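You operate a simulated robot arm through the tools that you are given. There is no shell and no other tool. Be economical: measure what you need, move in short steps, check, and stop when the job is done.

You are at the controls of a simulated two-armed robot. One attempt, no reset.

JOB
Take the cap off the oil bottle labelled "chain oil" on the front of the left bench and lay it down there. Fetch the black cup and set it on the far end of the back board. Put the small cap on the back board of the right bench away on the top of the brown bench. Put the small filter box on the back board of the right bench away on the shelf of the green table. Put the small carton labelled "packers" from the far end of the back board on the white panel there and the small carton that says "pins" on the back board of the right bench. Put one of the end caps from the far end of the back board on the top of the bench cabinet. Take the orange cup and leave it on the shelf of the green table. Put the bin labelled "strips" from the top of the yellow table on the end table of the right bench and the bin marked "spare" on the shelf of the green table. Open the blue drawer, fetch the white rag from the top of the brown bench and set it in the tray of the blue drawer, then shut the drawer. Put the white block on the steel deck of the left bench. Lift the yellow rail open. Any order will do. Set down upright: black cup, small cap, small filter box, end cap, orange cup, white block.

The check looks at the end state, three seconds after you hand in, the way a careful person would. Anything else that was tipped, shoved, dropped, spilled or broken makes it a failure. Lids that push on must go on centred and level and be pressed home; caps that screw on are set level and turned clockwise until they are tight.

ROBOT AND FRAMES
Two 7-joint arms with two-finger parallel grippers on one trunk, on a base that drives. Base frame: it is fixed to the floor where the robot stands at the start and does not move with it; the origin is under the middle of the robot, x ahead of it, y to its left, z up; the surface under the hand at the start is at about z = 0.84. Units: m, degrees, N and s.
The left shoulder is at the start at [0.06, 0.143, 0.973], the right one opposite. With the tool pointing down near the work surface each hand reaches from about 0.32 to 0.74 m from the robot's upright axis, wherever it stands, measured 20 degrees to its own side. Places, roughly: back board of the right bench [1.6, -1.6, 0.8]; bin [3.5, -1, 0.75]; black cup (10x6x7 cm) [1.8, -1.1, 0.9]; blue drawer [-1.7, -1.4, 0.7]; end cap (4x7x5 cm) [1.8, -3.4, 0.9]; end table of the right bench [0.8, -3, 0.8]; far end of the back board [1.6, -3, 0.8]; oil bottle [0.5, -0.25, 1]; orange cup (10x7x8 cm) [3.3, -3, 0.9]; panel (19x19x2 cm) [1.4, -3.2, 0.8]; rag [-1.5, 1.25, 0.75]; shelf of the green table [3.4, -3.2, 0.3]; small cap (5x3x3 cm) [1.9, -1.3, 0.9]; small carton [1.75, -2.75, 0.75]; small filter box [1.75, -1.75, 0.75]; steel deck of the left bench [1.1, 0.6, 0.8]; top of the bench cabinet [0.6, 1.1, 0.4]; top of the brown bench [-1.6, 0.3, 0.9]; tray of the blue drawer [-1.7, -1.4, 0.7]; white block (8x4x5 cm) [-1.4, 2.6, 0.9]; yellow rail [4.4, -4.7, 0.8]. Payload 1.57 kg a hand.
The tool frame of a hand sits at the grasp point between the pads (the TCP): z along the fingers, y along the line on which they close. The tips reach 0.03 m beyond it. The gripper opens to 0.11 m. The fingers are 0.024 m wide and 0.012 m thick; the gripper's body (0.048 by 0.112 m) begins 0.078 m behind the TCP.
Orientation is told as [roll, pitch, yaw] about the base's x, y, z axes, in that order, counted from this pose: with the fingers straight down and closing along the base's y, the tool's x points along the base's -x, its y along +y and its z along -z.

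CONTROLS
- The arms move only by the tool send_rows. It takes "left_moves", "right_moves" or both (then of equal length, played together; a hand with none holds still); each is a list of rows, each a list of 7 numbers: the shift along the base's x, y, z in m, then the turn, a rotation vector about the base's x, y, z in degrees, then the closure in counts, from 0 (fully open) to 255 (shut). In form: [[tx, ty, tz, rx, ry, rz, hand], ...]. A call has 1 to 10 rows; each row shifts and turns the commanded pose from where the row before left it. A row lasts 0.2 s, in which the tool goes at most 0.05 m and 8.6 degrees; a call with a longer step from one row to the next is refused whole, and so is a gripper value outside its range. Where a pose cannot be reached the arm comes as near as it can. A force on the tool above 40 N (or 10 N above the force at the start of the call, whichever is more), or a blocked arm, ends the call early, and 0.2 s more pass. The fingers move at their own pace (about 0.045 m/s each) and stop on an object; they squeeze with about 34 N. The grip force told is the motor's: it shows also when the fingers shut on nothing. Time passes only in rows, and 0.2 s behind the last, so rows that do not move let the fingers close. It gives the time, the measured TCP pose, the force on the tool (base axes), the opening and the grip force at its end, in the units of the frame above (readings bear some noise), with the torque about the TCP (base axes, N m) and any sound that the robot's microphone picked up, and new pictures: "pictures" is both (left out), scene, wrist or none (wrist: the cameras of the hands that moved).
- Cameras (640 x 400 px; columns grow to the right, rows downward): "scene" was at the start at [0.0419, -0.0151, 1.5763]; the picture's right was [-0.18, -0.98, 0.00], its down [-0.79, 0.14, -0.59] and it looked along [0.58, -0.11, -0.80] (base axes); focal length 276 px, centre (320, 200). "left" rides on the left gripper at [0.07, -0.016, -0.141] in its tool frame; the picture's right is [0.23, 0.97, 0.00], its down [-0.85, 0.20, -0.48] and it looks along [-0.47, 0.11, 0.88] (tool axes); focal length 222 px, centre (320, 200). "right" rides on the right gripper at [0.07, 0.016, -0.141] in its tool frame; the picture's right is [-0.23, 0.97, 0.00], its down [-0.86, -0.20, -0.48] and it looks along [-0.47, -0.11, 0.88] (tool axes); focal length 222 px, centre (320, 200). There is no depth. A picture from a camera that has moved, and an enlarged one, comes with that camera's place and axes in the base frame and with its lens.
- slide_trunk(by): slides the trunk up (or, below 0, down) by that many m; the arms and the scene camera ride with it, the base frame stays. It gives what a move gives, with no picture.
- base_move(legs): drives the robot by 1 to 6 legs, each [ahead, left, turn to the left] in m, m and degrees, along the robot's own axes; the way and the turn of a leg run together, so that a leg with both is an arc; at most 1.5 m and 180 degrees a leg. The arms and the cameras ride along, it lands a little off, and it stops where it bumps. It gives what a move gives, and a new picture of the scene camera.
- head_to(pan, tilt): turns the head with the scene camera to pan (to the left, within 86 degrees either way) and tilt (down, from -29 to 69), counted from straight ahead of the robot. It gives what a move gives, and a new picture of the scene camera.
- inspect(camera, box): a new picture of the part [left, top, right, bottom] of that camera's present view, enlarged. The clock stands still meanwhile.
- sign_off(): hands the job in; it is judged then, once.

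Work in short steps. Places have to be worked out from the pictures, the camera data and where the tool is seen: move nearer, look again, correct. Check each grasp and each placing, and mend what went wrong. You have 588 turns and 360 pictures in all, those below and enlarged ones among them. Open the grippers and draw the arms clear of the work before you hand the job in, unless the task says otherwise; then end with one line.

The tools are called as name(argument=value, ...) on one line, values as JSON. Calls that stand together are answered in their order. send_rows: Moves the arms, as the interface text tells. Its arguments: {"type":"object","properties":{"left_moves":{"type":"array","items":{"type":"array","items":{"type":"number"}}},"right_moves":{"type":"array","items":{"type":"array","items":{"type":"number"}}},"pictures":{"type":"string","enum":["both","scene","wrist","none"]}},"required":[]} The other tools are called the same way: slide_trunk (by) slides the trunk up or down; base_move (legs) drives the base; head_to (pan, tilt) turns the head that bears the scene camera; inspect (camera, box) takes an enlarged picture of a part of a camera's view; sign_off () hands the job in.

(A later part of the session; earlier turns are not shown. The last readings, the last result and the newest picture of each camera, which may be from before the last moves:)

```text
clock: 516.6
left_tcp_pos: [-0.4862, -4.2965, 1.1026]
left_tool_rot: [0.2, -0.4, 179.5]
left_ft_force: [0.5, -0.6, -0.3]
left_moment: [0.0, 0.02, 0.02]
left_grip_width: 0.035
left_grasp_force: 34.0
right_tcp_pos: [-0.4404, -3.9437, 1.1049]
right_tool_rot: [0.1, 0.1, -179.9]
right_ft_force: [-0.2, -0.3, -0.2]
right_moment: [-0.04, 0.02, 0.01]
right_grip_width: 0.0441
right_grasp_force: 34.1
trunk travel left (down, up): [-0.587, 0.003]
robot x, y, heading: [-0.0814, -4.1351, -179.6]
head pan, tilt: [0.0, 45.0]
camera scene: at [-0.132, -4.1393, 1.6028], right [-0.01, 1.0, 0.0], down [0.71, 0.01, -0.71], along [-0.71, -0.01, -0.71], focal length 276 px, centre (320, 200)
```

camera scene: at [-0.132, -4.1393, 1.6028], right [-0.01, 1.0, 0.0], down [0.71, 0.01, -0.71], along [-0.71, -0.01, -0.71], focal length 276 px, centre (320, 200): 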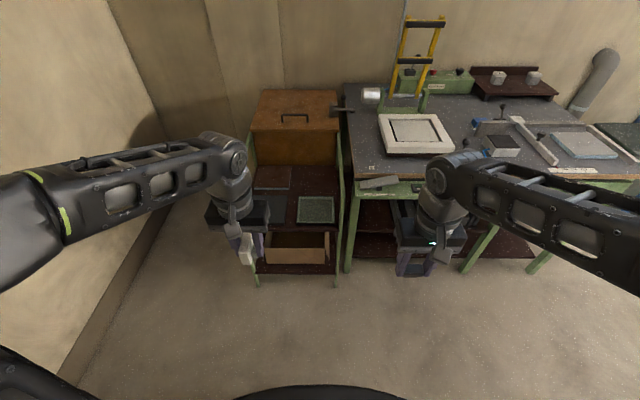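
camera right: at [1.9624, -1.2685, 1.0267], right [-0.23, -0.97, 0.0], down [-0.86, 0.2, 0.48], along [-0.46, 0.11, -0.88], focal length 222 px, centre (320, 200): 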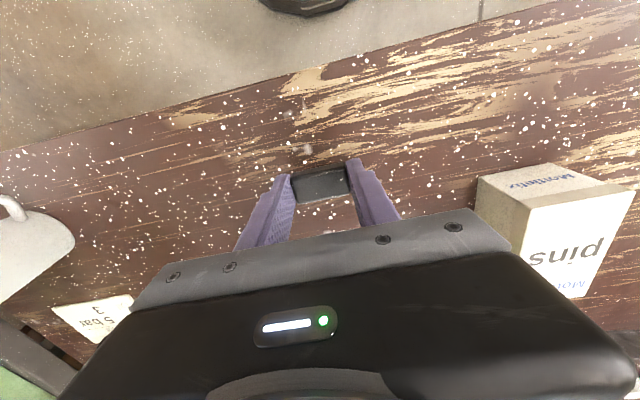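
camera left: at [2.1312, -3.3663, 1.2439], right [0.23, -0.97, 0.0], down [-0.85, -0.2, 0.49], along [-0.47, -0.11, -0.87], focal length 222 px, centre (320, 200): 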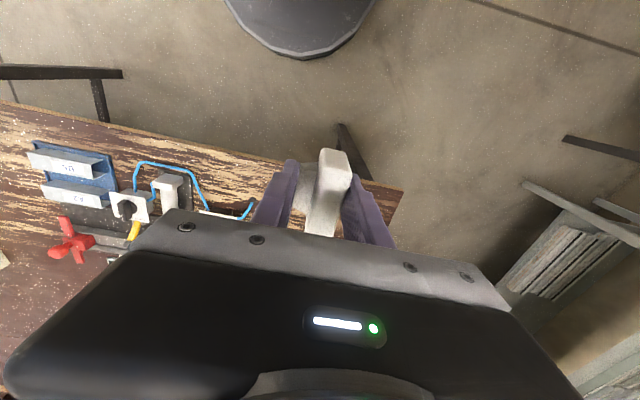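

Now strafe up the aisle to the blue drawer and look.

base_move(legs=[[0, -1.4, 0], [0, -1.35, 0]])

head_to(pan=-35, tilt=25)

```text
clock: 530.0
left_tcp_pos: [-0.5326, -1.5332, 1.1022]
left_tool_rot: [0.2, -0.3, 179.7]
left_ft_force: [0.1, -0.3, 0.9]
left_moment: [-0.02, -0.01, -0.02]
left_grip_width: 0.035
left_grasp_force: 33.9
right_tcp_pos: [-0.4858, -1.1802, 1.1038]
right_tool_rot: [0.1, 0.2, -179.6]
right_ft_force: [0.1, 0.5, -0.1]
right_moment: [0.03, -0.03, 0.01]
right_grip_width: 0.0441
right_grasp_force: 34.1
trunk travel left (down, up): [-0.587, 0.003]
robot x, y, heading: [-0.1232, -1.3721, -179.5]
head pan, tilt: [0.0, 45.0]
camera scene: at [-0.1778, -1.3742, 1.6029], right [-0.01, 1.0, 0.0], down [0.71, 0.01, -0.71], along [-0.71, -0.01, -0.71], focal length 276 px, centre (320, 200)
```

scene: 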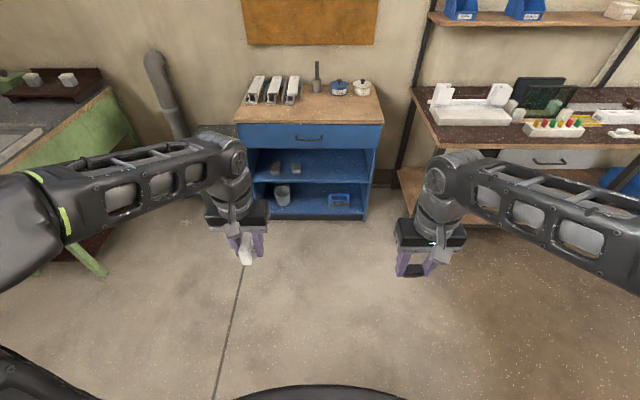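

```text
clock: 531.0
left_tcp_pos: [-0.5317, -1.5332, 1.1022]
left_tool_rot: [0.2, -0.4, 179.7]
left_ft_force: [-0.4, -0.5, -0.9]
left_moment: [-0.01, -0.02, 0.02]
left_grip_width: 0.0347
left_grasp_force: 34.0
right_tcp_pos: [-0.4858, -1.1811, 1.1039]
right_tool_rot: [0.1, 0.1, -179.6]
right_ft_force: [0.5, 0.8, -0.4]
right_moment: [0.0, 0.0, 0.0]
right_grip_width: 0.0443
right_grasp_force: 34.5
trunk travel left (down, up): [-0.587, 0.003]
robot x, y, heading: [-0.1262, -1.3733, -179.2]
head pan, tilt: [-35.0, 25.0]
camera scene: at [-0.1725, -1.3218, 1.6334], right [0.56, 0.83, 0.0], down [0.35, -0.24, -0.91], along [-0.75, 0.51, -0.42], focal length 276 px, centre (320, 200)
```

scene: 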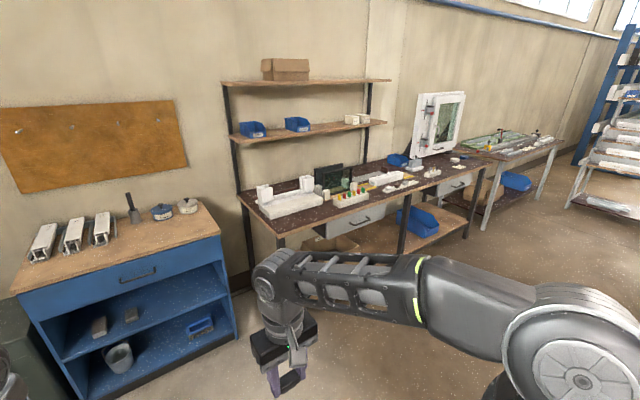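

The brown bench with its clutter lies further on. I strafe to y ≈ 0.2 and approach it.

head_to(pan=0, tilt=40)

base_move(legs=[[0, -1.45, 0], [0.6, -0.1, -0.4]])

```text
clock: 532.1
left_tcp_pos: [-0.5318, -1.5333, 1.1015]
left_tool_rot: [0.3, -0.4, 179.6]
left_ft_force: [0.5, 0.0, -1.2]
left_moment: [-0.01, 0.02, 0.02]
left_grip_width: 0.0348
left_grasp_force: 33.8
right_tcp_pos: [-0.4864, -1.1798, 1.1033]
right_tool_rot: [0.2, 0.1, -179.6]
right_ft_force: [0.2, -0.4, 0.4]
right_moment: [0.02, 0.01, 0.01]
right_grip_width: 0.044
right_grasp_force: 34.2
trunk travel left (down, up): [-0.587, 0.003]
robot x, y, heading: [-0.1269, -1.3736, -179.4]
head pan, tilt: [0.0, 40.0]
camera scene: at [-0.1815, -1.3745, 1.6101], right [-0.01, 1.0, 0.0], down [0.64, 0.01, -0.77], along [-0.77, -0.01, -0.64], focal length 276 px, centre (320, 200)
```

scene: 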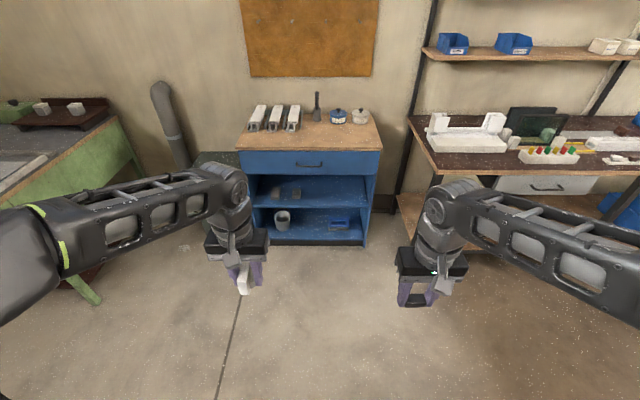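

```text
clock: 542.3
left_tcp_pos: [-1.14, 0.0248, 1.103]
left_tool_rot: [0.2, -0.5, 178.5]
left_ft_force: [0.5, 0.6, -0.7]
left_moment: [0.0, -0.01, 0.03]
left_grip_width: 0.0346
left_grasp_force: 34.2
right_tcp_pos: [-1.0876, 0.3762, 1.104]
right_tool_rot: [0.2, 0.1, 179.3]
right_ft_force: [-0.6, -0.4, -0.5]
right_moment: [0.03, 0.01, 0.02]
right_grip_width: 0.0441
right_grasp_force: 34.5
trunk travel left (down, up): [-0.587, 0.003]
robot x, y, heading: [-0.7314, 0.1837, 179.5]
head pan, tilt: [0.0, 40.0]
camera scene: at [-0.7879, 0.176, 1.6101], right [0.01, 1.0, 0.0], down [0.64, -0.01, -0.77], along [-0.77, 0.01, -0.64], focal length 276 px, centre (320, 200)
```

scene: 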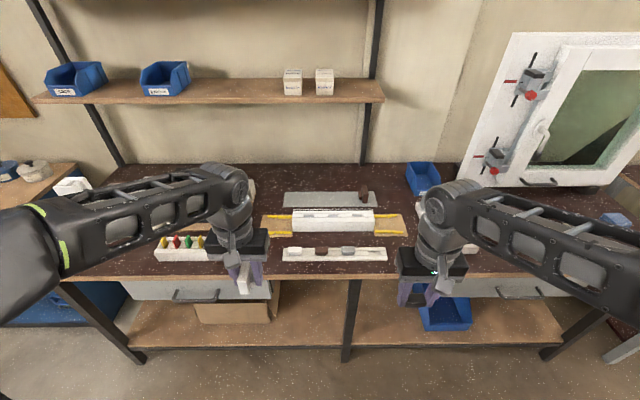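

Move 0.14 m closer and look beneath the right hand for a free spot.

base_move(legs=[[0.14, 0, 0]])

send_rows(right_moves=[[-0.04, 0.01, -0.01, 0, 0, 0, 255], [-0.04, 0.01, -0.01, 0, 0, 0, 255], [-0.04, 0.01, -0.01, 0, 0, 0, 255], [-0.04, 0.01, -0.01, 0, 0, 0, 255], [-0.04, 0.01, -0.01, 0, 0, 0, 255]], pictures="wrist")

```text
clock: 543.6
left_tcp_pos: [-1.2815, 0.0254, 1.1009]
left_tool_rot: [0.2, -0.3, 178.5]
left_ft_force: [-0.3, 0.5, -0.4]
left_moment: [0.01, -0.06, -0.02]
left_grip_width: 0.0349
left_grasp_force: 34.5
right_tcp_pos: [-1.229, 0.3779, 1.103]
right_tool_rot: [0.1, 0.1, 179.3]
right_ft_force: [-0.3, -0.4, -0.5]
right_moment: [0.02, -0.06, -0.01]
right_grip_width: 0.0439
right_grasp_force: 33.8
trunk travel left (down, up): [-0.587, 0.003]
robot x, y, heading: [-0.8725, 0.1766, 179.5]
head pan, tilt: [0.0, 40.0]
camera scene: at [-0.9296, 0.1771, 1.61], right [0.01, 1.0, 0.0], down [0.64, -0.01, -0.77], along [-0.77, 0.01, -0.64], focal length 276 px, centre (320, 200)
```

scene: 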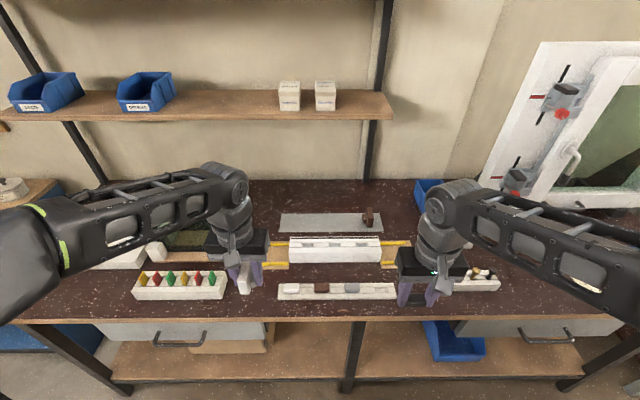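

```text
clock: 544.8
left_tcp_pos: [-1.2815, 0.025, 1.1015]
left_tool_rot: [0.2, -0.5, 178.6]
left_ft_force: [-0.2, -0.4, 0.1]
left_moment: [0.0, -0.02, 0.01]
left_grip_width: 0.0348
left_grasp_force: 34.2
right_tcp_pos: [-1.4318, 0.4288, 1.0526]
right_tool_rot: [0.3, 0.2, 179.3]
right_ft_force: [-0.7, -0.2, -0.8]
right_moment: [-0.01, -0.02, -0.01]
right_grip_width: 0.044
right_grasp_force: 34.3
trunk travel left (down, up): [-0.587, 0.003]
robot x, y, heading: [-0.874, 0.1782, 179.6]
head pan, tilt: [0.0, 40.0]
camera right: at [-1.3599, 0.4136, 1.1961], right [-0.24, -0.97, 0.0], down [-0.85, 0.21, 0.48], along [-0.46, 0.11, -0.88], focal length 222 px, centre (320, 200)
```

right: 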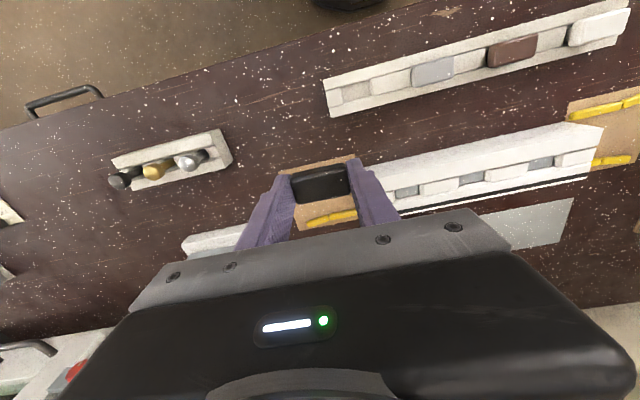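

A free spot lies between the two small trays, about (−1.40, 0.50). I move there and lower.

send_rows(right_moves=[[0.015, 0.035, -0.01, 0, 0, 0, 255], [0.015, 0.036, -0.02, 0, 0, 0, 255], [0, 0, -0.04, 0, 0, 0, 255], [0, 0, -0.04, 0, 0, 0, 255]], pictures="wrist")

```text
clock: 545.8
left_tcp_pos: [-1.2814, 0.0243, 1.1028]
left_tool_rot: [0.1, -0.4, 178.6]
left_ft_force: [-0.4, -0.2, 0.1]
left_moment: [0.02, -0.02, -0.01]
left_grip_width: 0.0348
left_grasp_force: 34.1
right_tcp_pos: [-1.4002, 0.4999, 0.9424]
right_tool_rot: [0.2, 0.0, 179.3]
right_ft_force: [-1.1, -0.4, -0.6]
right_moment: [-0.06, -0.02, 0.03]
right_grip_width: 0.0439
right_grasp_force: 34.1
trunk travel left (down, up): [-0.587, 0.003]
robot x, y, heading: [-0.8704, 0.1751, 179.4]
head pan, tilt: [0.0, 40.0]
camera right: at [-1.3288, 0.484, 1.0852], right [-0.24, -0.97, 0.0], down [-0.85, 0.21, 0.48], along [-0.46, 0.11, -0.88], focal length 222 px, centre (320, 200)
```

right: 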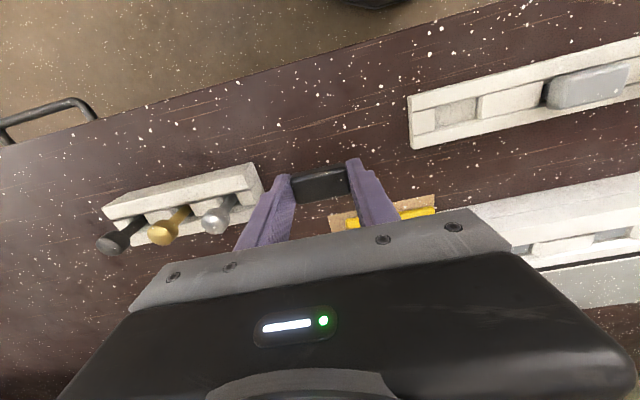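

send_rows(right_moves=[[0.01, -0.01, -0.02, 0, 0, 0, 255], [0, 0, -0.02, 0, 0, 0, 255], [0, 0, -0.01, 0, 0, 0, 255], [0, 0, -0.004, 0, 0, 0, 255], [0, 0, -0.002, 0, 0, 0, 255], [0, 0, -0.002, 0, 0, 0, 255], [0, 0, 0, 0, 0, 0, 255]], pictures="none")

```text
clock: 547.2
left_tcp_pos: [-1.2796, 0.0236, 1.1038]
left_tool_rot: [0.1, -0.5, 178.5]
left_ft_force: [-0.5, -0.6, -0.5]
left_moment: [0.02, -0.01, 0.0]
left_grip_width: 0.0347
left_grasp_force: 33.8
right_tcp_pos: [-1.3894, 0.4878, 0.89]
right_tool_rot: [0.2, -0.3, 179.2]
right_ft_force: [7.7, -1.8, 17.0]
right_moment: [0.09, -0.3, -0.12]
right_grip_width: 0.0441
right_grasp_force: 33.8
trunk travel left (down, up): [-0.587, 0.003]
robot x, y, heading: [-0.8738, 0.1807, 179.4]
head pan, tilt: [0.0, 40.0]
stopped in row 7 (right hand): the force on the tool passed its limit at 41 N (the readings are from after the stop); the commanded pose is now the measured one
```

Contact at z ≈ 0.89. Release and rise.

send_rows(right_moves=[[0, 0, 0.001, 0, 0, 0, 150], [0, 0, 0, 0, 0, 0, 110], [0, 0, 0, 0, 0, 0, 110], [0, 0, 0.03, 0, 0, 0, 110], [0, 0, 0.04, 0, 0, 0, 110], [0, 0, 0.045, 0, 0, 0, 110], [0.02, 0, 0.04, 0, 0, 0, 110]], pictures="wrist")

```text
clock: 548.8
left_tcp_pos: [-1.2796, 0.0257, 1.1027]
left_tool_rot: [0.2, -0.5, 178.5]
left_ft_force: [0.2, -0.9, 0.0]
left_moment: [0.0, 0.03, -0.01]
left_grip_width: 0.0349
left_grasp_force: 34.3
right_tcp_pos: [-1.3706, 0.4902, 1.0456]
right_tool_rot: [0.1, -0.2, 179.3]
right_ft_force: [0.5, 0.1, 0.5]
right_moment: [0.01, 0.03, 0.0]
right_grip_width: 0.0627
right_grasp_force: 0.0
trunk travel left (down, up): [-0.587, 0.003]
robot x, y, heading: [-0.8699, 0.1806, 179.6]
head pan, tilt: [0.0, 40.0]
camera right: at [-1.2986, 0.4743, 1.1879], right [-0.24, -0.97, 0.0], down [-0.85, 0.21, 0.48], along [-0.47, 0.11, -0.88], focal length 222 px, centre (320, 200)
```

right: 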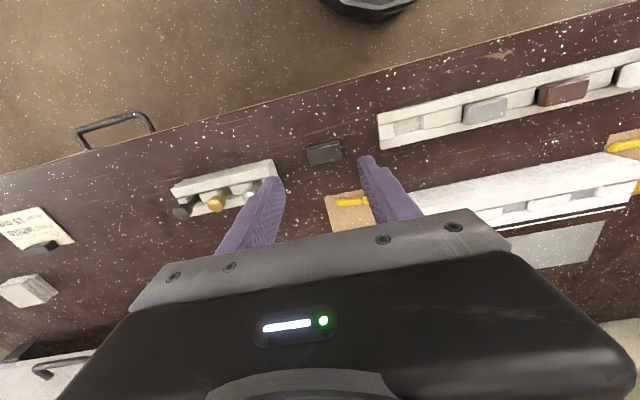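

Small cap is placed. Now I look right along the bench for the rag.

head_to(pan=-55, tilt=30)

```text
clock: 550.1
left_tcp_pos: [-1.2816, 0.0253, 1.1028]
left_tool_rot: [0.2, -0.4, 178.6]
left_ft_force: [-0.4, -0.2, -0.4]
left_moment: [0.01, -0.02, 0.04]
left_grip_width: 0.0349
left_grasp_force: 33.8
right_tcp_pos: [-1.372, 0.4912, 1.0443]
right_tool_rot: [0.2, -0.3, 179.4]
right_ft_force: [-0.4, 0.5, 0.4]
right_moment: [-0.01, 0.01, 0.01]
right_grip_width: 0.0626
right_grasp_force: 0.0
trunk travel left (down, up): [-0.587, 0.003]
robot x, y, heading: [-0.8698, 0.1775, 179.5]
head pan, tilt: [-55.0, 30.0]
camera scene: at [-0.8939, 0.2509, 1.6255], right [0.82, 0.57, 0.0], down [0.28, -0.41, -0.87], along [-0.49, 0.71, -0.5], focal length 276 px, centre (320, 200)
```

scene: 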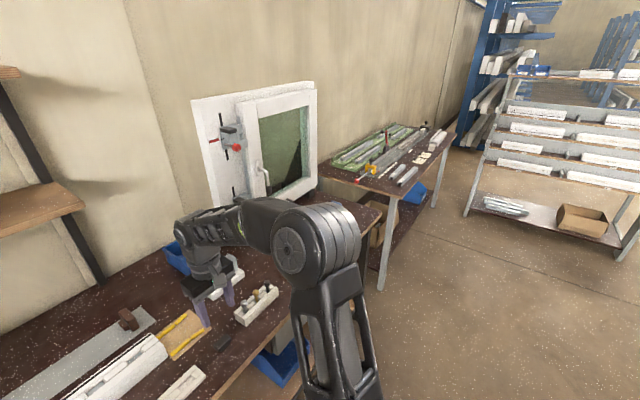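

The right arm hides that end. I retract it and strafe right 0.75 m.

send_rows(right_moves=[[0.04, 0, 0.02, 0, 0, 0, 0], [0.04, 0, 0.02, 0, 0, 0, 0], [0.04, 0, 0.02, 0, 0, 0, 0], [0.04, 0, 0.01, 0, 0, 0, 0]], pictures="none")

head_to(pan=0, tilt=40)

base_move(legs=[[-0.1, -0.75, 0]])

```text
clock: 551.1
left_tcp_pos: [-1.2793, 0.0256, 1.103]
left_tool_rot: [0.3, -0.5, 178.7]
left_ft_force: [0.3, -0.6, -0.8]
left_moment: [0.02, 0.03, 0.01]
left_grip_width: 0.0348
left_grasp_force: 34.2
right_tcp_pos: [-1.2114, 0.4905, 1.1148]
right_tool_rot: [0.1, -0.3, 179.3]
right_ft_force: [0.5, -0.7, -0.9]
right_moment: [0.04, 0.01, 0.02]
right_grip_width: 0.1102
right_grasp_force: 0.0
trunk travel left (down, up): [-0.587, 0.003]
robot x, y, heading: [-0.8718, 0.1799, 179.2]
head pan, tilt: [-55.0, 30.0]
```

```text
clock: 552.3
left_tcp_pos: [-1.2803, 0.0255, 1.1038]
left_tool_rot: [0.3, -0.5, 178.6]
left_ft_force: [-0.3, -0.3, -0.4]
left_moment: [-0.02, -0.02, 0.0]
left_grip_width: 0.0348
left_grasp_force: 33.9
right_tcp_pos: [-1.2113, 0.4901, 1.1141]
right_tool_rot: [0.1, -0.3, 179.3]
right_ft_force: [-0.2, 0.5, 1.1]
right_moment: [-0.01, 0.0, -0.02]
right_grip_width: 0.1099
right_grasp_force: 0.0
trunk travel left (down, up): [-0.587, 0.003]
robot x, y, heading: [-0.8702, 0.1798, 179.9]
head pan, tilt: [0.0, 40.0]
camera scene: at [-0.9275, 0.1772, 1.6101], right [0.01, 1.0, 0.0], down [0.64, -0.01, -0.77], along [-0.77, 0.01, -0.64], focal length 276 px, centre (320, 200)
```

scene: 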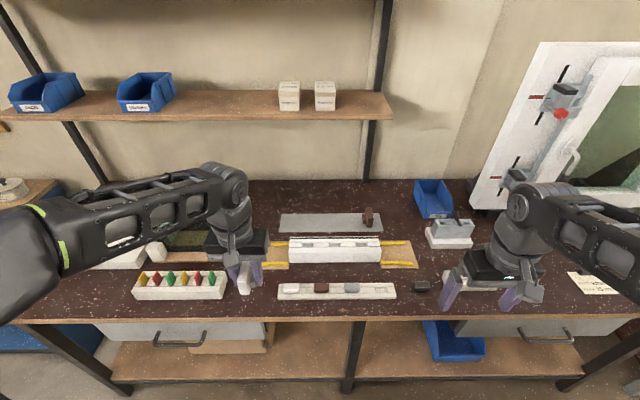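

```text
clock: 556.4
left_tcp_pos: [-1.1747, 0.7713, 1.1033]
left_tool_rot: [0.1, -0.3, 178.6]
left_ft_force: [0.3, -0.3, 0.4]
left_moment: [0.01, 0.0, 0.0]
left_grip_width: 0.0347
left_grasp_force: 33.9
right_tcp_pos: [-1.106, 1.2377, 1.1133]
right_tool_rot: [0.0, -0.3, 179.4]
right_ft_force: [-0.8, 0.3, -0.5]
right_moment: [0.02, 0.02, 0.01]
right_grip_width: 0.1099
right_grasp_force: 0.1
trunk travel left (down, up): [-0.587, 0.003]
robot x, y, heading: [-0.7661, 0.9238, 179.6]
head pan, tilt: [0.0, 40.0]
camera scene: at [-0.8215, 0.9249, 1.6101], right [0.01, 1.0, 0.0], down [0.64, -0.01, -0.77], along [-0.77, 0.01, -0.64], focal length 276 px, centre (320, 200)
```

scene: 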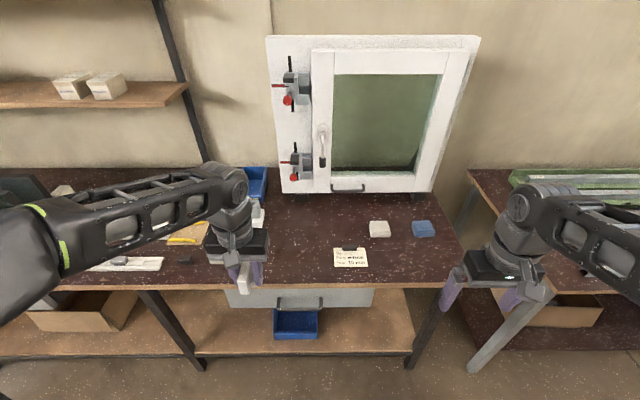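

The white folded rag is near (−1.55, 1.16), a blue one beside it. I drive closer and bring the right hand over the white one.

base_move(legs=[[0.17, 0, 0.3]])

send_rows(right_moves=[[-0.04, -0.012, -0.01, 0, 0, 0, 0], [-0.04, -0.012, -0.015, 0, 0, 0, 0], [-0.04, -0.012, -0.02, 0, 0, 0, 0], [-0.04, -0.012, -0.02, 0, 0, 0, 0], [-0.04, -0.012, -0.02, 0, 0, 0, 0], [-0.04, -0.012, -0.02, 0, 0, 0, 0], [-0.02, -0.012, -0.02, 0, 0, 0, 0]], pictures="wrist")

```text
clock: 557.9
left_tcp_pos: [-1.3449, 0.7714, 1.1025]
left_tool_rot: [0.2, -0.4, 178.8]
left_ft_force: [-1.2, -0.8, -0.8]
left_moment: [0.01, -0.05, -0.02]
left_grip_width: 0.0349
left_grasp_force: 34.4
right_tcp_pos: [-1.2782, 1.2371, 1.1139]
right_tool_rot: [0.1, -0.2, 179.7]
right_ft_force: [0.2, -0.5, 0.0]
right_moment: [0.03, -0.04, 0.0]
right_grip_width: 0.1102
right_grasp_force: 0.1
trunk travel left (down, up): [-0.587, 0.003]
robot x, y, heading: [-0.9335, 0.9261, 179.8]
head pan, tilt: [0.0, 40.0]
camera scene: at [-0.9938, 0.925, 1.61], right [0.0, 1.0, 0.0], down [0.64, 0.0, -0.77], along [-0.77, 0.0, -0.64], focal length 276 px, centre (320, 200)
```

scene: 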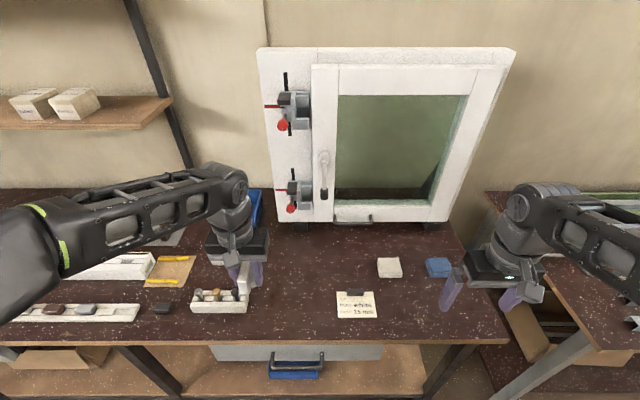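

```text
clock: 559.5
left_tcp_pos: [-1.3449, 0.77, 1.1016]
left_tool_rot: [0.2, -0.4, 178.8]
left_ft_force: [0.2, -0.3, -0.4]
left_moment: [-0.02, 0.0, 0.01]
left_grip_width: 0.0349
left_grasp_force: 33.8
right_tcp_pos: [-1.5383, 1.1525, 0.989]
right_tool_rot: [0.2, -0.3, 179.6]
right_ft_force: [0.8, -1.1, -0.2]
right_moment: [0.0, 0.0, 0.02]
right_grip_width: 0.1101
right_grasp_force: 0.0
trunk travel left (down, up): [-0.587, 0.003]
robot x, y, heading: [-0.9374, 0.9284, 179.5]
head pan, tilt: [0.0, 40.0]
camera right: at [-1.4673, 1.1371, 1.1318], right [-0.23, -0.97, 0.0], down [-0.85, 0.21, 0.48], along [-0.47, 0.11, -0.88], focal length 222 px, centre (320, 200)
```

right: 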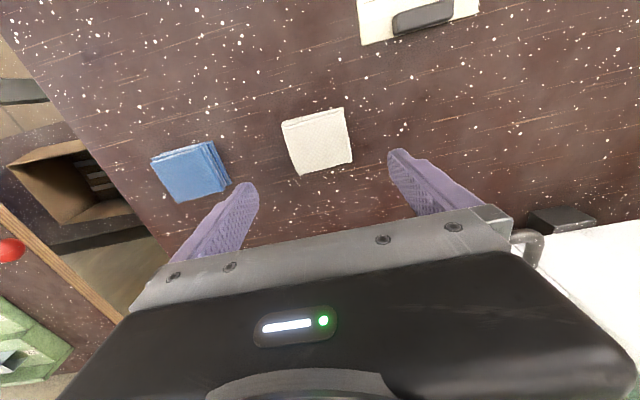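

Rag centre (−1.531, 1.155), ~8 cm square. I descend to just above the bench and close on its sides.

send_rows(right_moves=[[0.007, 0.002, -0.03, 0, 0, 0, 0], [0, 0, -0.04, 0, 0, 0, 0], [0, 0, -0.025, 0, 0, 0, 0], [0, 0, -0.008, 0, 0, 0, 0], [0, 0, 0, 0, 0, 0, 255], [0, 0, 0, 0, 0, 0, 255], [0, 0, 0, 0, 0, 0, 255], [0, 0, 0, 0, 0, 0, 255]], pictures="wrist")

```text
clock: 561.4
left_tcp_pos: [-1.343, 0.7704, 1.1034]
left_tool_rot: [0.2, -0.5, 179.0]
left_ft_force: [-1.0, -0.4, -0.8]
left_moment: [-0.02, 0.01, 0.0]
left_grip_width: 0.0347
left_grasp_force: 33.2
right_tcp_pos: [-1.5308, 1.1539, 0.8911]
right_tool_rot: [0.0, -0.7, 179.7]
right_ft_force: [7.7, -0.4, 13.5]
right_moment: [0.57, -0.43, -0.37]
right_grip_width: 0.0689
right_grasp_force: 34.1
trunk travel left (down, up): [-0.587, 0.003]
robot x, y, heading: [-0.9374, 0.9282, 179.9]
head pan, tilt: [0.0, 40.0]
stopped in row 8 (right hand): the force on the tool passed its limit at 40 N (the readings are from after the stop); the commanded pose is now the measured one
camera right: at [-1.4588, 1.1391, 1.032], right [-0.23, -0.97, 0.0], down [-0.85, 0.21, 0.49], along [-0.48, 0.11, -0.87], focal length 222 px, centre (320, 200)
```

right: 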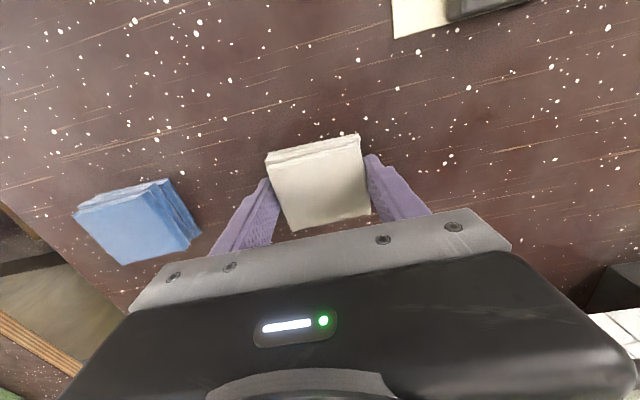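

Rag gripped at 0.069 m (tips touched the bench lightly). Lift and check.

send_rows(right_moves=[[0, 0, 0.01, 0, 0, 0, 255], [0, 0, 0.03, 0, 0, 0, 255], [0, 0, 0.04, 0, 0, 0, 255], [0.02, 0, 0.04, 0, 0, 0, 255], [0.04, 0, 0.025, 0, 0, 0, 255], [0.04, 0, 0.025, 0, 0, 0, 255], [0.04, 0, 0.02, 0, 0, 0, 255], [0.04, 0, 0.02, 0, 0, 0, 255], [0.04, 0, 0.01, 0, 0, 0, 255]], pictures="wrist")

```text
clock: 563.4
left_tcp_pos: [-1.3447, 0.7714, 1.1031]
left_tool_rot: [0.2, -0.5, 178.9]
left_ft_force: [-0.4, -1.1, 0.5]
left_moment: [0.01, 0.02, 0.02]
left_grip_width: 0.0348
left_grasp_force: 33.8
right_tcp_pos: [-1.3112, 1.1558, 1.1081]
right_tool_rot: [0.0, -0.6, 179.6]
right_ft_force: [0.5, 0.6, -0.2]
right_moment: [0.02, 0.01, 0.03]
right_grip_width: 0.069
right_grasp_force: 34.0
trunk travel left (down, up): [-0.587, 0.003]
robot x, y, heading: [-0.935, 0.9277, 180.1]
head pan, tilt: [0.0, 40.0]
camera right: at [-1.2386, 1.1401, 1.2504], right [-0.23, -0.97, 0.0], down [-0.85, 0.21, 0.49], along [-0.47, 0.11, -0.87], focal length 222 px, centre (320, 200)
```

right: 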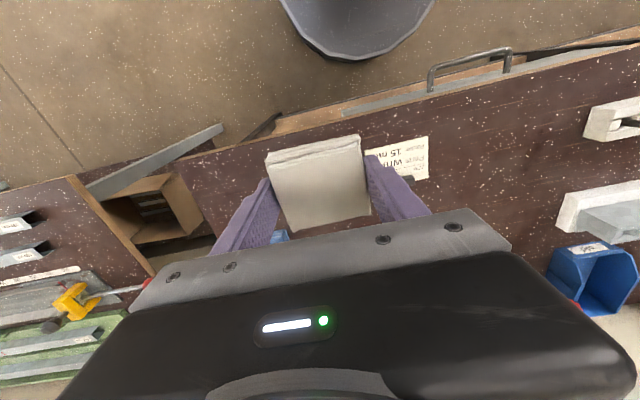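

Rag is held. Now to the bench cabinet: back off, turn about to face +x and look there.

base_move(legs=[[-0.3, 0, 0], [0, 0, 180], [0.4, 0.1, 0]])

```text
clock: 575.0
left_tcp_pos: [0.1756, 1.187, 1.1027]
left_tool_rot: [0.2, -0.4, -0.7]
left_ft_force: [0.1, 0.4, -0.7]
left_moment: [-0.05, 0.03, 0.01]
left_grip_width: 0.0347
left_grasp_force: 34.6
right_tcp_pos: [0.1453, 0.8025, 1.1078]
right_tool_rot: [0.1, -0.5, 0.0]
right_ft_force: [0.1, -0.2, -0.2]
right_moment: [0.03, 0.0, 0.01]
right_grip_width: 0.0687
right_grasp_force: 34.0
trunk travel left (down, up): [-0.587, 0.003]
robot x, y, heading: [-0.2352, 1.0266, 0.4]
head pan, tilt: [0.0, 40.0]
camera scene: at [-0.1775, 1.0263, 1.6101], right [0.0, -1.0, 0.0], down [-0.64, 0.0, -0.77], along [0.77, 0.0, -0.64], focal length 276 px, centre (320, 200)
```

scene: 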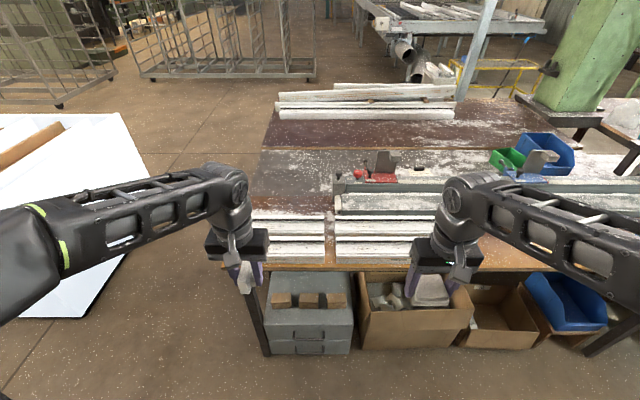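

The grey cabinet stands under the bench end; its top's free front strip is x ≈ 0.36–0.47 before three brown blocks. I strafe right a bit, lower the trunk and look.

base_move(legs=[[0, -0.12, -0.4]])

slide_trunk(by=-0.4)

slide_trunk(by=-0.15)

head_to(pan=8, tilt=40)

```text
clock: 576.2
left_tcp_pos: [0.1753, 1.0612, 1.1044]
left_tool_rot: [0.3, -0.4, -1.1]
left_ft_force: [-0.6, -0.7, -0.4]
left_moment: [0.02, -0.02, 0.0]
left_grip_width: 0.0349
left_grasp_force: 33.9
right_tcp_pos: [0.1438, 0.6776, 1.1087]
right_tool_rot: [0.1, -0.5, -0.4]
right_ft_force: [0.0, 0.7, 0.3]
right_moment: [0.02, -0.01, -0.01]
right_grip_width: 0.0689
right_grasp_force: 34.3
trunk travel left (down, up): [-0.587, 0.003]
robot x, y, heading: [-0.2337, 0.9095, -0.1]
head pan, tilt: [0.0, 40.0]
camera scene: at [-0.1786, 0.9038, 1.6101], right [0.0, -1.0, 0.0], down [-0.64, 0.0, -0.77], along [0.77, 0.0, -0.64], focal length 276 px, centre (320, 200)
```

scene: 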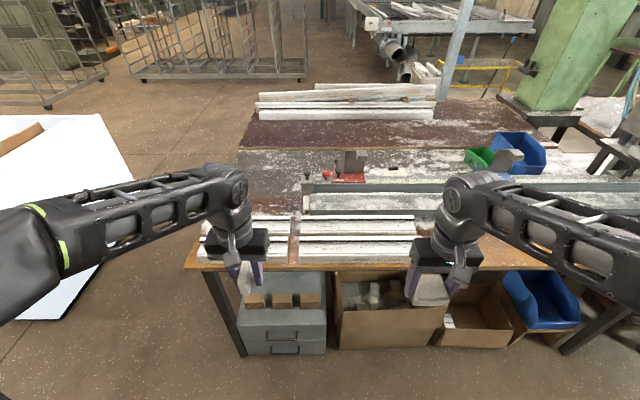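

```text
clock: 580.1
left_tcp_pos: [0.1736, 1.0642, 0.7026]
left_tool_rot: [0.2, -0.5, -1.1]
left_ft_force: [0.0, 0.7, -0.8]
left_moment: [0.03, 0.01, 0.02]
left_grip_width: 0.0346
left_grasp_force: 34.1
right_tcp_pos: [0.1416, 0.6789, 0.7077]
right_tool_rot: [0.1, -0.6, -0.4]
right_ft_force: [-0.4, 0.1, -1.1]
right_moment: [0.0, 0.02, -0.01]
right_grip_width: 0.0689
right_grasp_force: 34.2
trunk travel left (down, up): [-0.187, 0.403]
robot x, y, heading: [-0.2359, 0.9076, -0.3]
head pan, tilt: [0.0, 40.0]
```

```text
clock: 581.8
left_tcp_pos: [0.1751, 1.063, 0.5533]
left_tool_rot: [0.2, -0.4, -1.1]
left_ft_force: [0.8, 0.5, -1.2]
left_moment: [0.0, -0.03, 0.02]
left_grip_width: 0.0345
left_grasp_force: 34.1
right_tcp_pos: [0.1442, 0.6787, 0.5579]
right_tool_rot: [0.0, -0.7, -0.4]
right_ft_force: [0.0, 0.0, -1.2]
right_moment: [0.01, 0.01, 0.01]
right_grip_width: 0.069
right_grasp_force: 33.6
trunk travel left (down, up): [-0.037, 0.553]
robot x, y, heading: [-0.2299, 0.9085, -0.1]
head pan, tilt: [0.0, 40.0]
```

```text
clock: 582.5
left_tcp_pos: [0.1751, 1.0638, 0.5537]
left_tool_rot: [0.2, -0.3, -1.1]
left_ft_force: [-0.2, -0.5, -0.4]
left_moment: [0.01, 0.0, 0.0]
left_grip_width: 0.0346
left_grasp_force: 34.1
right_tcp_pos: [0.1429, 0.6798, 0.5583]
right_tool_rot: [0.1, -0.6, -0.4]
right_ft_force: [-0.6, 0.1, 0.0]
right_moment: [0.02, 0.0, 0.02]
right_grip_width: 0.0688
right_grasp_force: 34.0
trunk travel left (down, up): [-0.037, 0.553]
robot x, y, heading: [-0.2354, 0.9088, -0.0]
head pan, tilt: [8.0, 40.0]
camera scene: at [-0.1794, 0.9175, 1.0601], right [0.13, -0.99, 0.0], down [-0.64, -0.09, -0.77], along [0.76, 0.1, -0.64], focal length 276 px, centre (320, 200)
```

scene: 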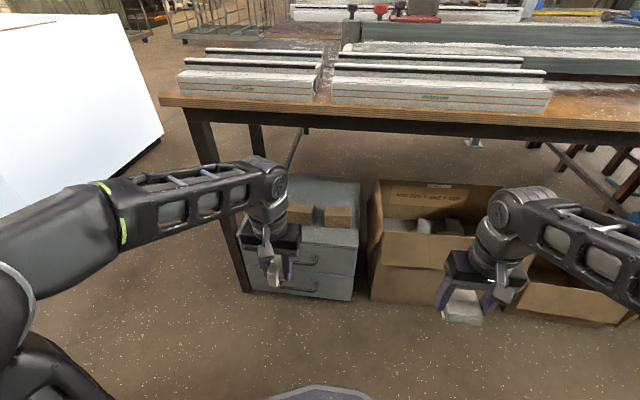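

I enlarge the cabinet to find its top's height and free area.

inspect(camera="scene", box=[220, 160, 380, 310])

inspect(camera="left", box=[0, 0, 640, 400])

```text
2.67 times, centred on (300, 235) of scene
camera zoom: at [-0.1794, 0.9175, 1.0601], right [0.13, -0.99, 0.0], down [-0.64, -0.09, -0.77], along [0.76, 0.1, -0.64], focal length 736 px, centre (373, 107)
```

zoom: 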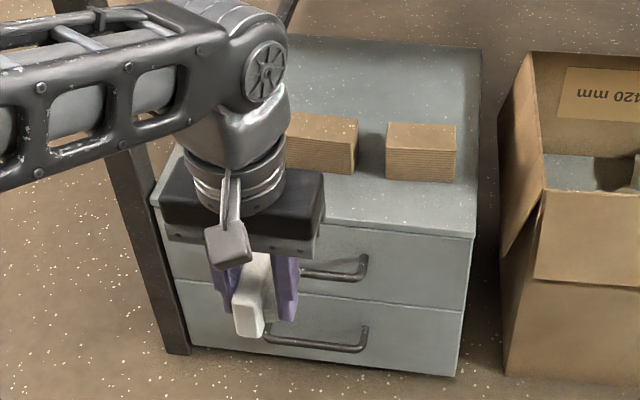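

```text
1.00 times, centred on (320, 200) of left (not enlarged: the box is as wide or as high as the picture)
camera zoom: at [0.1027, 1.049, 0.6936], right [-0.21, 0.98, 0.0], down [0.86, 0.18, 0.49], along [0.47, 0.1, -0.87], focal length 222 px, centre (320, 200)
```

zoom: 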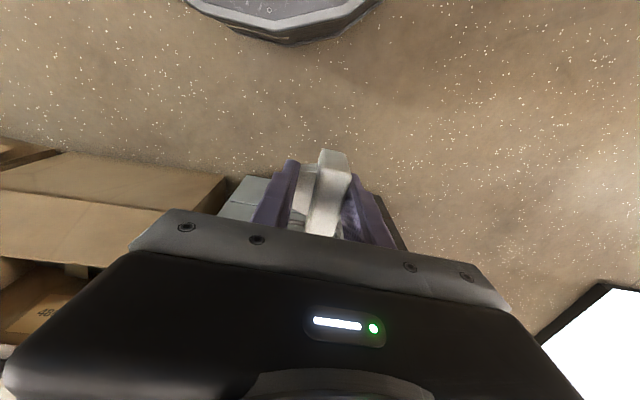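

Cabinet: front x ≈ 0.445, top z ≈ 0.334, blocks start at x ≈ 0.532. The strip is narrow, so I turn the left hand 90° to lay the cap's long side across; first the yaw.

send_rows(left_moves=[[0.01, 0, -0.005, 0, 0, 8.5, 255], [0.01, 0, -0.005, 0, 0, 8.5, 255], [0.01, 0, -0.005, 0, 0, 8.5, 255], [0.01, 0, -0.005, 0, 0, 8.5, 255], [0.01, 0, -0.005, 0, 0, 8.5, 255], [0.01, 0, -0.005, 0, 0, 8.5, 255], [0.01, 0, -0.005, 0, 0, 8.5, 255], [0.01, 0, -0.005, 0, 0, 8.5, 255], [0.01, 0, -0.005, 0, 0, 8.5, 255], [0.01, 0, -0.005, 0, 0, 8.5, 255]], pictures="scene")

```text
clock: 584.7
left_tcp_pos: [0.2755, 1.0635, 0.5037]
left_tool_rot: [0.2, -0.4, 83.9]
left_ft_force: [-0.9, 0.9, -0.9]
left_moment: [0.02, 0.01, 0.0]
left_grip_width: 0.0345
left_grasp_force: 33.5
right_tcp_pos: [0.1422, 0.6782, 0.5582]
right_tool_rot: [0.1, -0.6, -0.4]
right_ft_force: [-0.9, -0.6, -0.9]
right_moment: [-0.01, 0.04, -0.01]
right_grip_width: 0.0686
right_grasp_force: 33.9
trunk travel left (down, up): [-0.037, 0.553]
robot x, y, heading: [-0.2322, 0.9096, -0.0]
head pan, tilt: [8.0, 40.0]
camera scene: at [-0.1795, 0.9176, 1.0601], right [0.14, -0.99, 0.0], down [-0.64, -0.09, -0.77], along [0.76, 0.1, -0.64], focal length 276 px, centre (320, 200)
```

scene: 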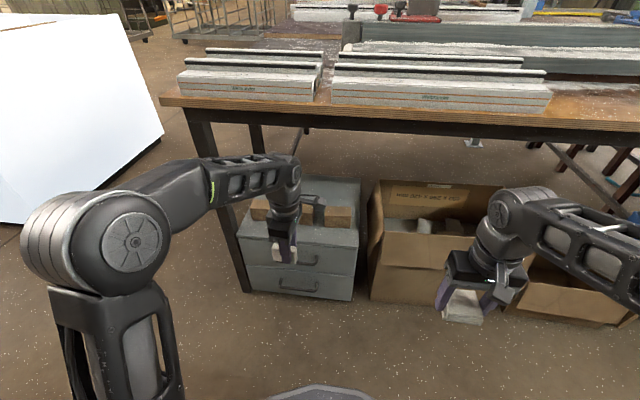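

Yaw is fine. Lower first, then go in under the bench edge at z ≈ 0.42.

send_rows(left_moves=[[0.03, 0, -0.038, 0, 0, 5, 255], [0.03, 0, -0.038, 0, 0, 0, 255], [0.035, 0, 0, 0, 0, 0, 255], [0.035, 0, 0, 0, 0, 0, 255], [0.035, 0, 0, 0, 0, 0, 255], [0.035, 0, -0.01, 0, 0, 0, 255]], pictures="both")

```text
clock: 586.1
left_tcp_pos: [0.4524, 1.0635, 0.4233]
left_tool_rot: [0.2, -0.5, 88.9]
left_ft_force: [-0.1, 0.4, 0.0]
left_moment: [0.01, 0.03, -0.02]
left_grip_width: 0.0346
left_grasp_force: 34.5
left hand out of reach, approached as far as the arm can: row 6
right_tcp_pos: [0.1425, 0.6796, 0.5584]
right_tool_rot: [0.1, -0.5, -0.3]
right_ft_force: [-0.1, -0.3, 0.0]
right_moment: [0.0, 0.01, -0.01]
right_grip_width: 0.0685
right_grasp_force: 33.9
trunk travel left (down, up): [-0.037, 0.553]
robot x, y, heading: [-0.2335, 0.9101, -0.5]
head pan, tilt: [8.0, 40.0]
camera scene: at [-0.1793, 0.9176, 1.0601], right [0.14, -0.99, 0.0], down [-0.64, -0.09, -0.77], along [0.76, 0.1, -0.64], focal length 276 px, centre (320, 200)
camera left: at [0.4665, 0.9926, 0.5636], right [-0.98, -0.21, 0.0], down [-0.18, 0.86, 0.49], along [-0.1, 0.47, -0.87], focal length 222 px, centre (320, 200)
```

scene: 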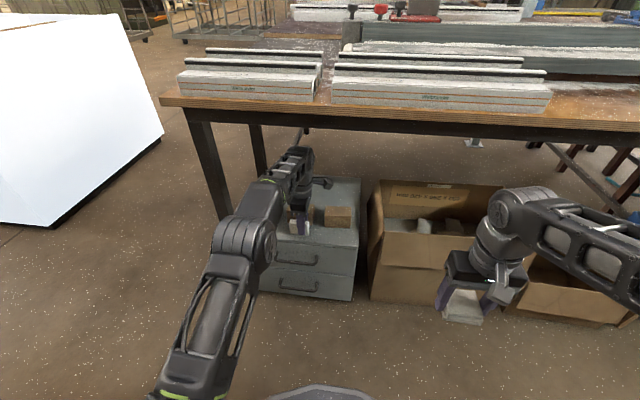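
left: 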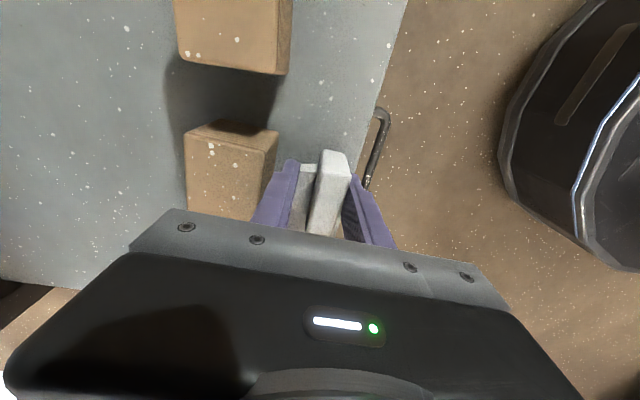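

The wrist view shows the strip from x ≈ 0.403 to the blocks at 0.49: the cap at 0.45 is well centred. Lower to contact.

send_rows(left_moves=[[-0.004, 0, -0.02, 0, 0, 0, 255], [0, 0, -0.012, 0, 0, 0, 255], [0, 0, -0.008, 0, 0, 0, 255], [0, 0, -0.004, 0, 0, 0, 255], [0, 0, -0.003, 0, 0, 0, 255], [0, 0, 0, 0, 0, 0, 255]], pictures="wrist")

```text
clock: 586.7
left_tcp_pos: [0.4499, 1.062, 0.4004]
left_tool_rot: [-0.5, -0.3, 88.9]
left_ft_force: [-3.7, 0.5, 13.4]
left_moment: [0.09, 0.28, -0.03]
left_grip_width: 0.0349
left_grasp_force: 34.4
right_tcp_pos: [0.1421, 0.678, 0.559]
right_tool_rot: [0.2, -0.5, -0.5]
right_ft_force: [-0.2, -0.9, -0.6]
right_moment: [0.0, 0.01, -0.03]
right_grip_width: 0.0688
right_grasp_force: 34.5
trunk travel left (down, up): [-0.037, 0.553]
robot x, y, heading: [-0.2316, 0.9096, -0.1]
head pan, tilt: [8.0, 40.0]
stopped in row 3 (left hand): the force on the tool passed its limit at 71 N (the readings are from after the stop); the commanded pose is now the measured one
camera left: at [0.4625, 0.9925, 0.5412], right [-0.98, -0.21, -0.01], down [-0.19, 0.86, 0.48], along [-0.09, 0.47, -0.88], focal length 222 px, centre (320, 200)
```

left: 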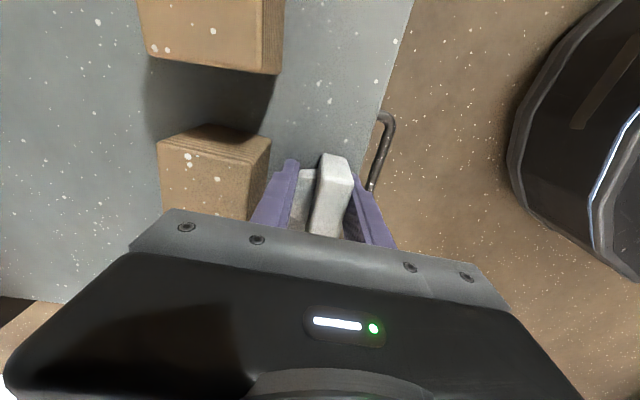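

Contact on the cabinet top. Relieve, open a little and rise.

send_rows(left_moves=[[0, 0, 0.0, 0, 0, 0, 200], [0, 0, 0.0, 0, 0, 0, 150], [0, 0, 0, 0, 0, 0, 148], [0, 0, 0.02, 0, 0, 0, 148], [0, 0, 0.03, 0, 0, 0, 148], [0, 0, 0.01, 0, 0, 0, 148]], pictures="wrist")

```text
clock: 588.1
left_tcp_pos: [0.4491, 1.061, 0.4475]
left_tool_rot: [-0.1, -0.3, 88.7]
left_ft_force: [0.0, 0.3, -1.3]
left_moment: [-0.03, -0.02, -0.02]
left_grip_width: 0.0464
left_grasp_force: 0.1
left hand out of reach, approached as far as the arm can: row 6
right_tcp_pos: [0.1436, 0.6792, 0.5585]
right_tool_rot: [0.1, -0.5, -0.5]
right_ft_force: [0.3, 0.1, -0.2]
right_moment: [0.0, -0.05, -0.01]
right_grip_width: 0.0688
right_grasp_force: 33.7
trunk travel left (down, up): [-0.037, 0.553]
robot x, y, heading: [-0.2315, 0.9069, -0.4]
head pan, tilt: [8.0, 40.0]
camera left: at [0.4629, 0.9921, 0.5883], right [-0.98, -0.21, 0.0], down [-0.18, 0.86, 0.48], along [-0.1, 0.47, -0.88], focal length 222 px, centre (320, 200)
```

left: 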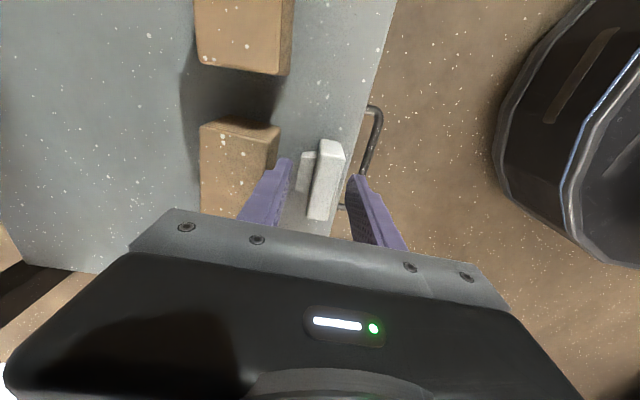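

Upright. I raise the trunk 1.5 cm so the fingertips clear the cap, then back the base out.

slide_trunk(by=0.018)

base_move(legs=[[-0.3, 0, 0]])

```text
clock: 588.8
left_tcp_pos: [0.4517, 1.0628, 0.4657]
left_tool_rot: [-0.3, -0.3, 88.9]
left_ft_force: [0.4, 0.4, -0.3]
left_moment: [0.02, -0.03, -0.01]
left_grip_width: 0.0463
left_grasp_force: 0.1
right_tcp_pos: [0.1434, 0.6787, 0.5767]
right_tool_rot: [0.1, -0.5, -0.4]
right_ft_force: [1.0, 1.0, -0.7]
right_moment: [-0.05, 0.01, -0.03]
right_grip_width: 0.0689
right_grasp_force: 34.1
trunk travel left (down, up): [-0.055, 0.535]
robot x, y, heading: [-0.2337, 0.9096, -0.3]
head pan, tilt: [8.0, 40.0]
```

```text
clock: 590.8
left_tcp_pos: [0.1492, 1.0635, 0.4654]
left_tool_rot: [-0.2, -0.3, 89.0]
left_ft_force: [0.9, -0.5, -0.5]
left_moment: [0.01, 0.02, 0.01]
left_grip_width: 0.0463
left_grasp_force: 0.1
right_tcp_pos: [-0.1576, 0.6784, 0.5761]
right_tool_rot: [0.1, -0.5, -0.4]
right_ft_force: [0.5, 0.4, -1.2]
right_moment: [-0.02, 0.03, 0.01]
right_grip_width: 0.0689
right_grasp_force: 34.1
trunk travel left (down, up): [-0.055, 0.535]
robot x, y, heading: [-0.5344, 0.9104, -0.2]
head pan, tilt: [8.0, 40.0]
camera scene: at [-0.4796, 0.9187, 1.0781], right [0.14, -0.99, 0.0], down [-0.64, -0.09, -0.77], along [0.76, 0.1, -0.64], focal length 276 px, centre (320, 200)
```

scene: 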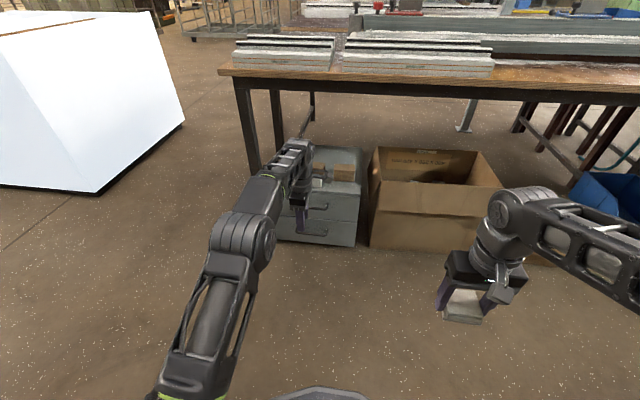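

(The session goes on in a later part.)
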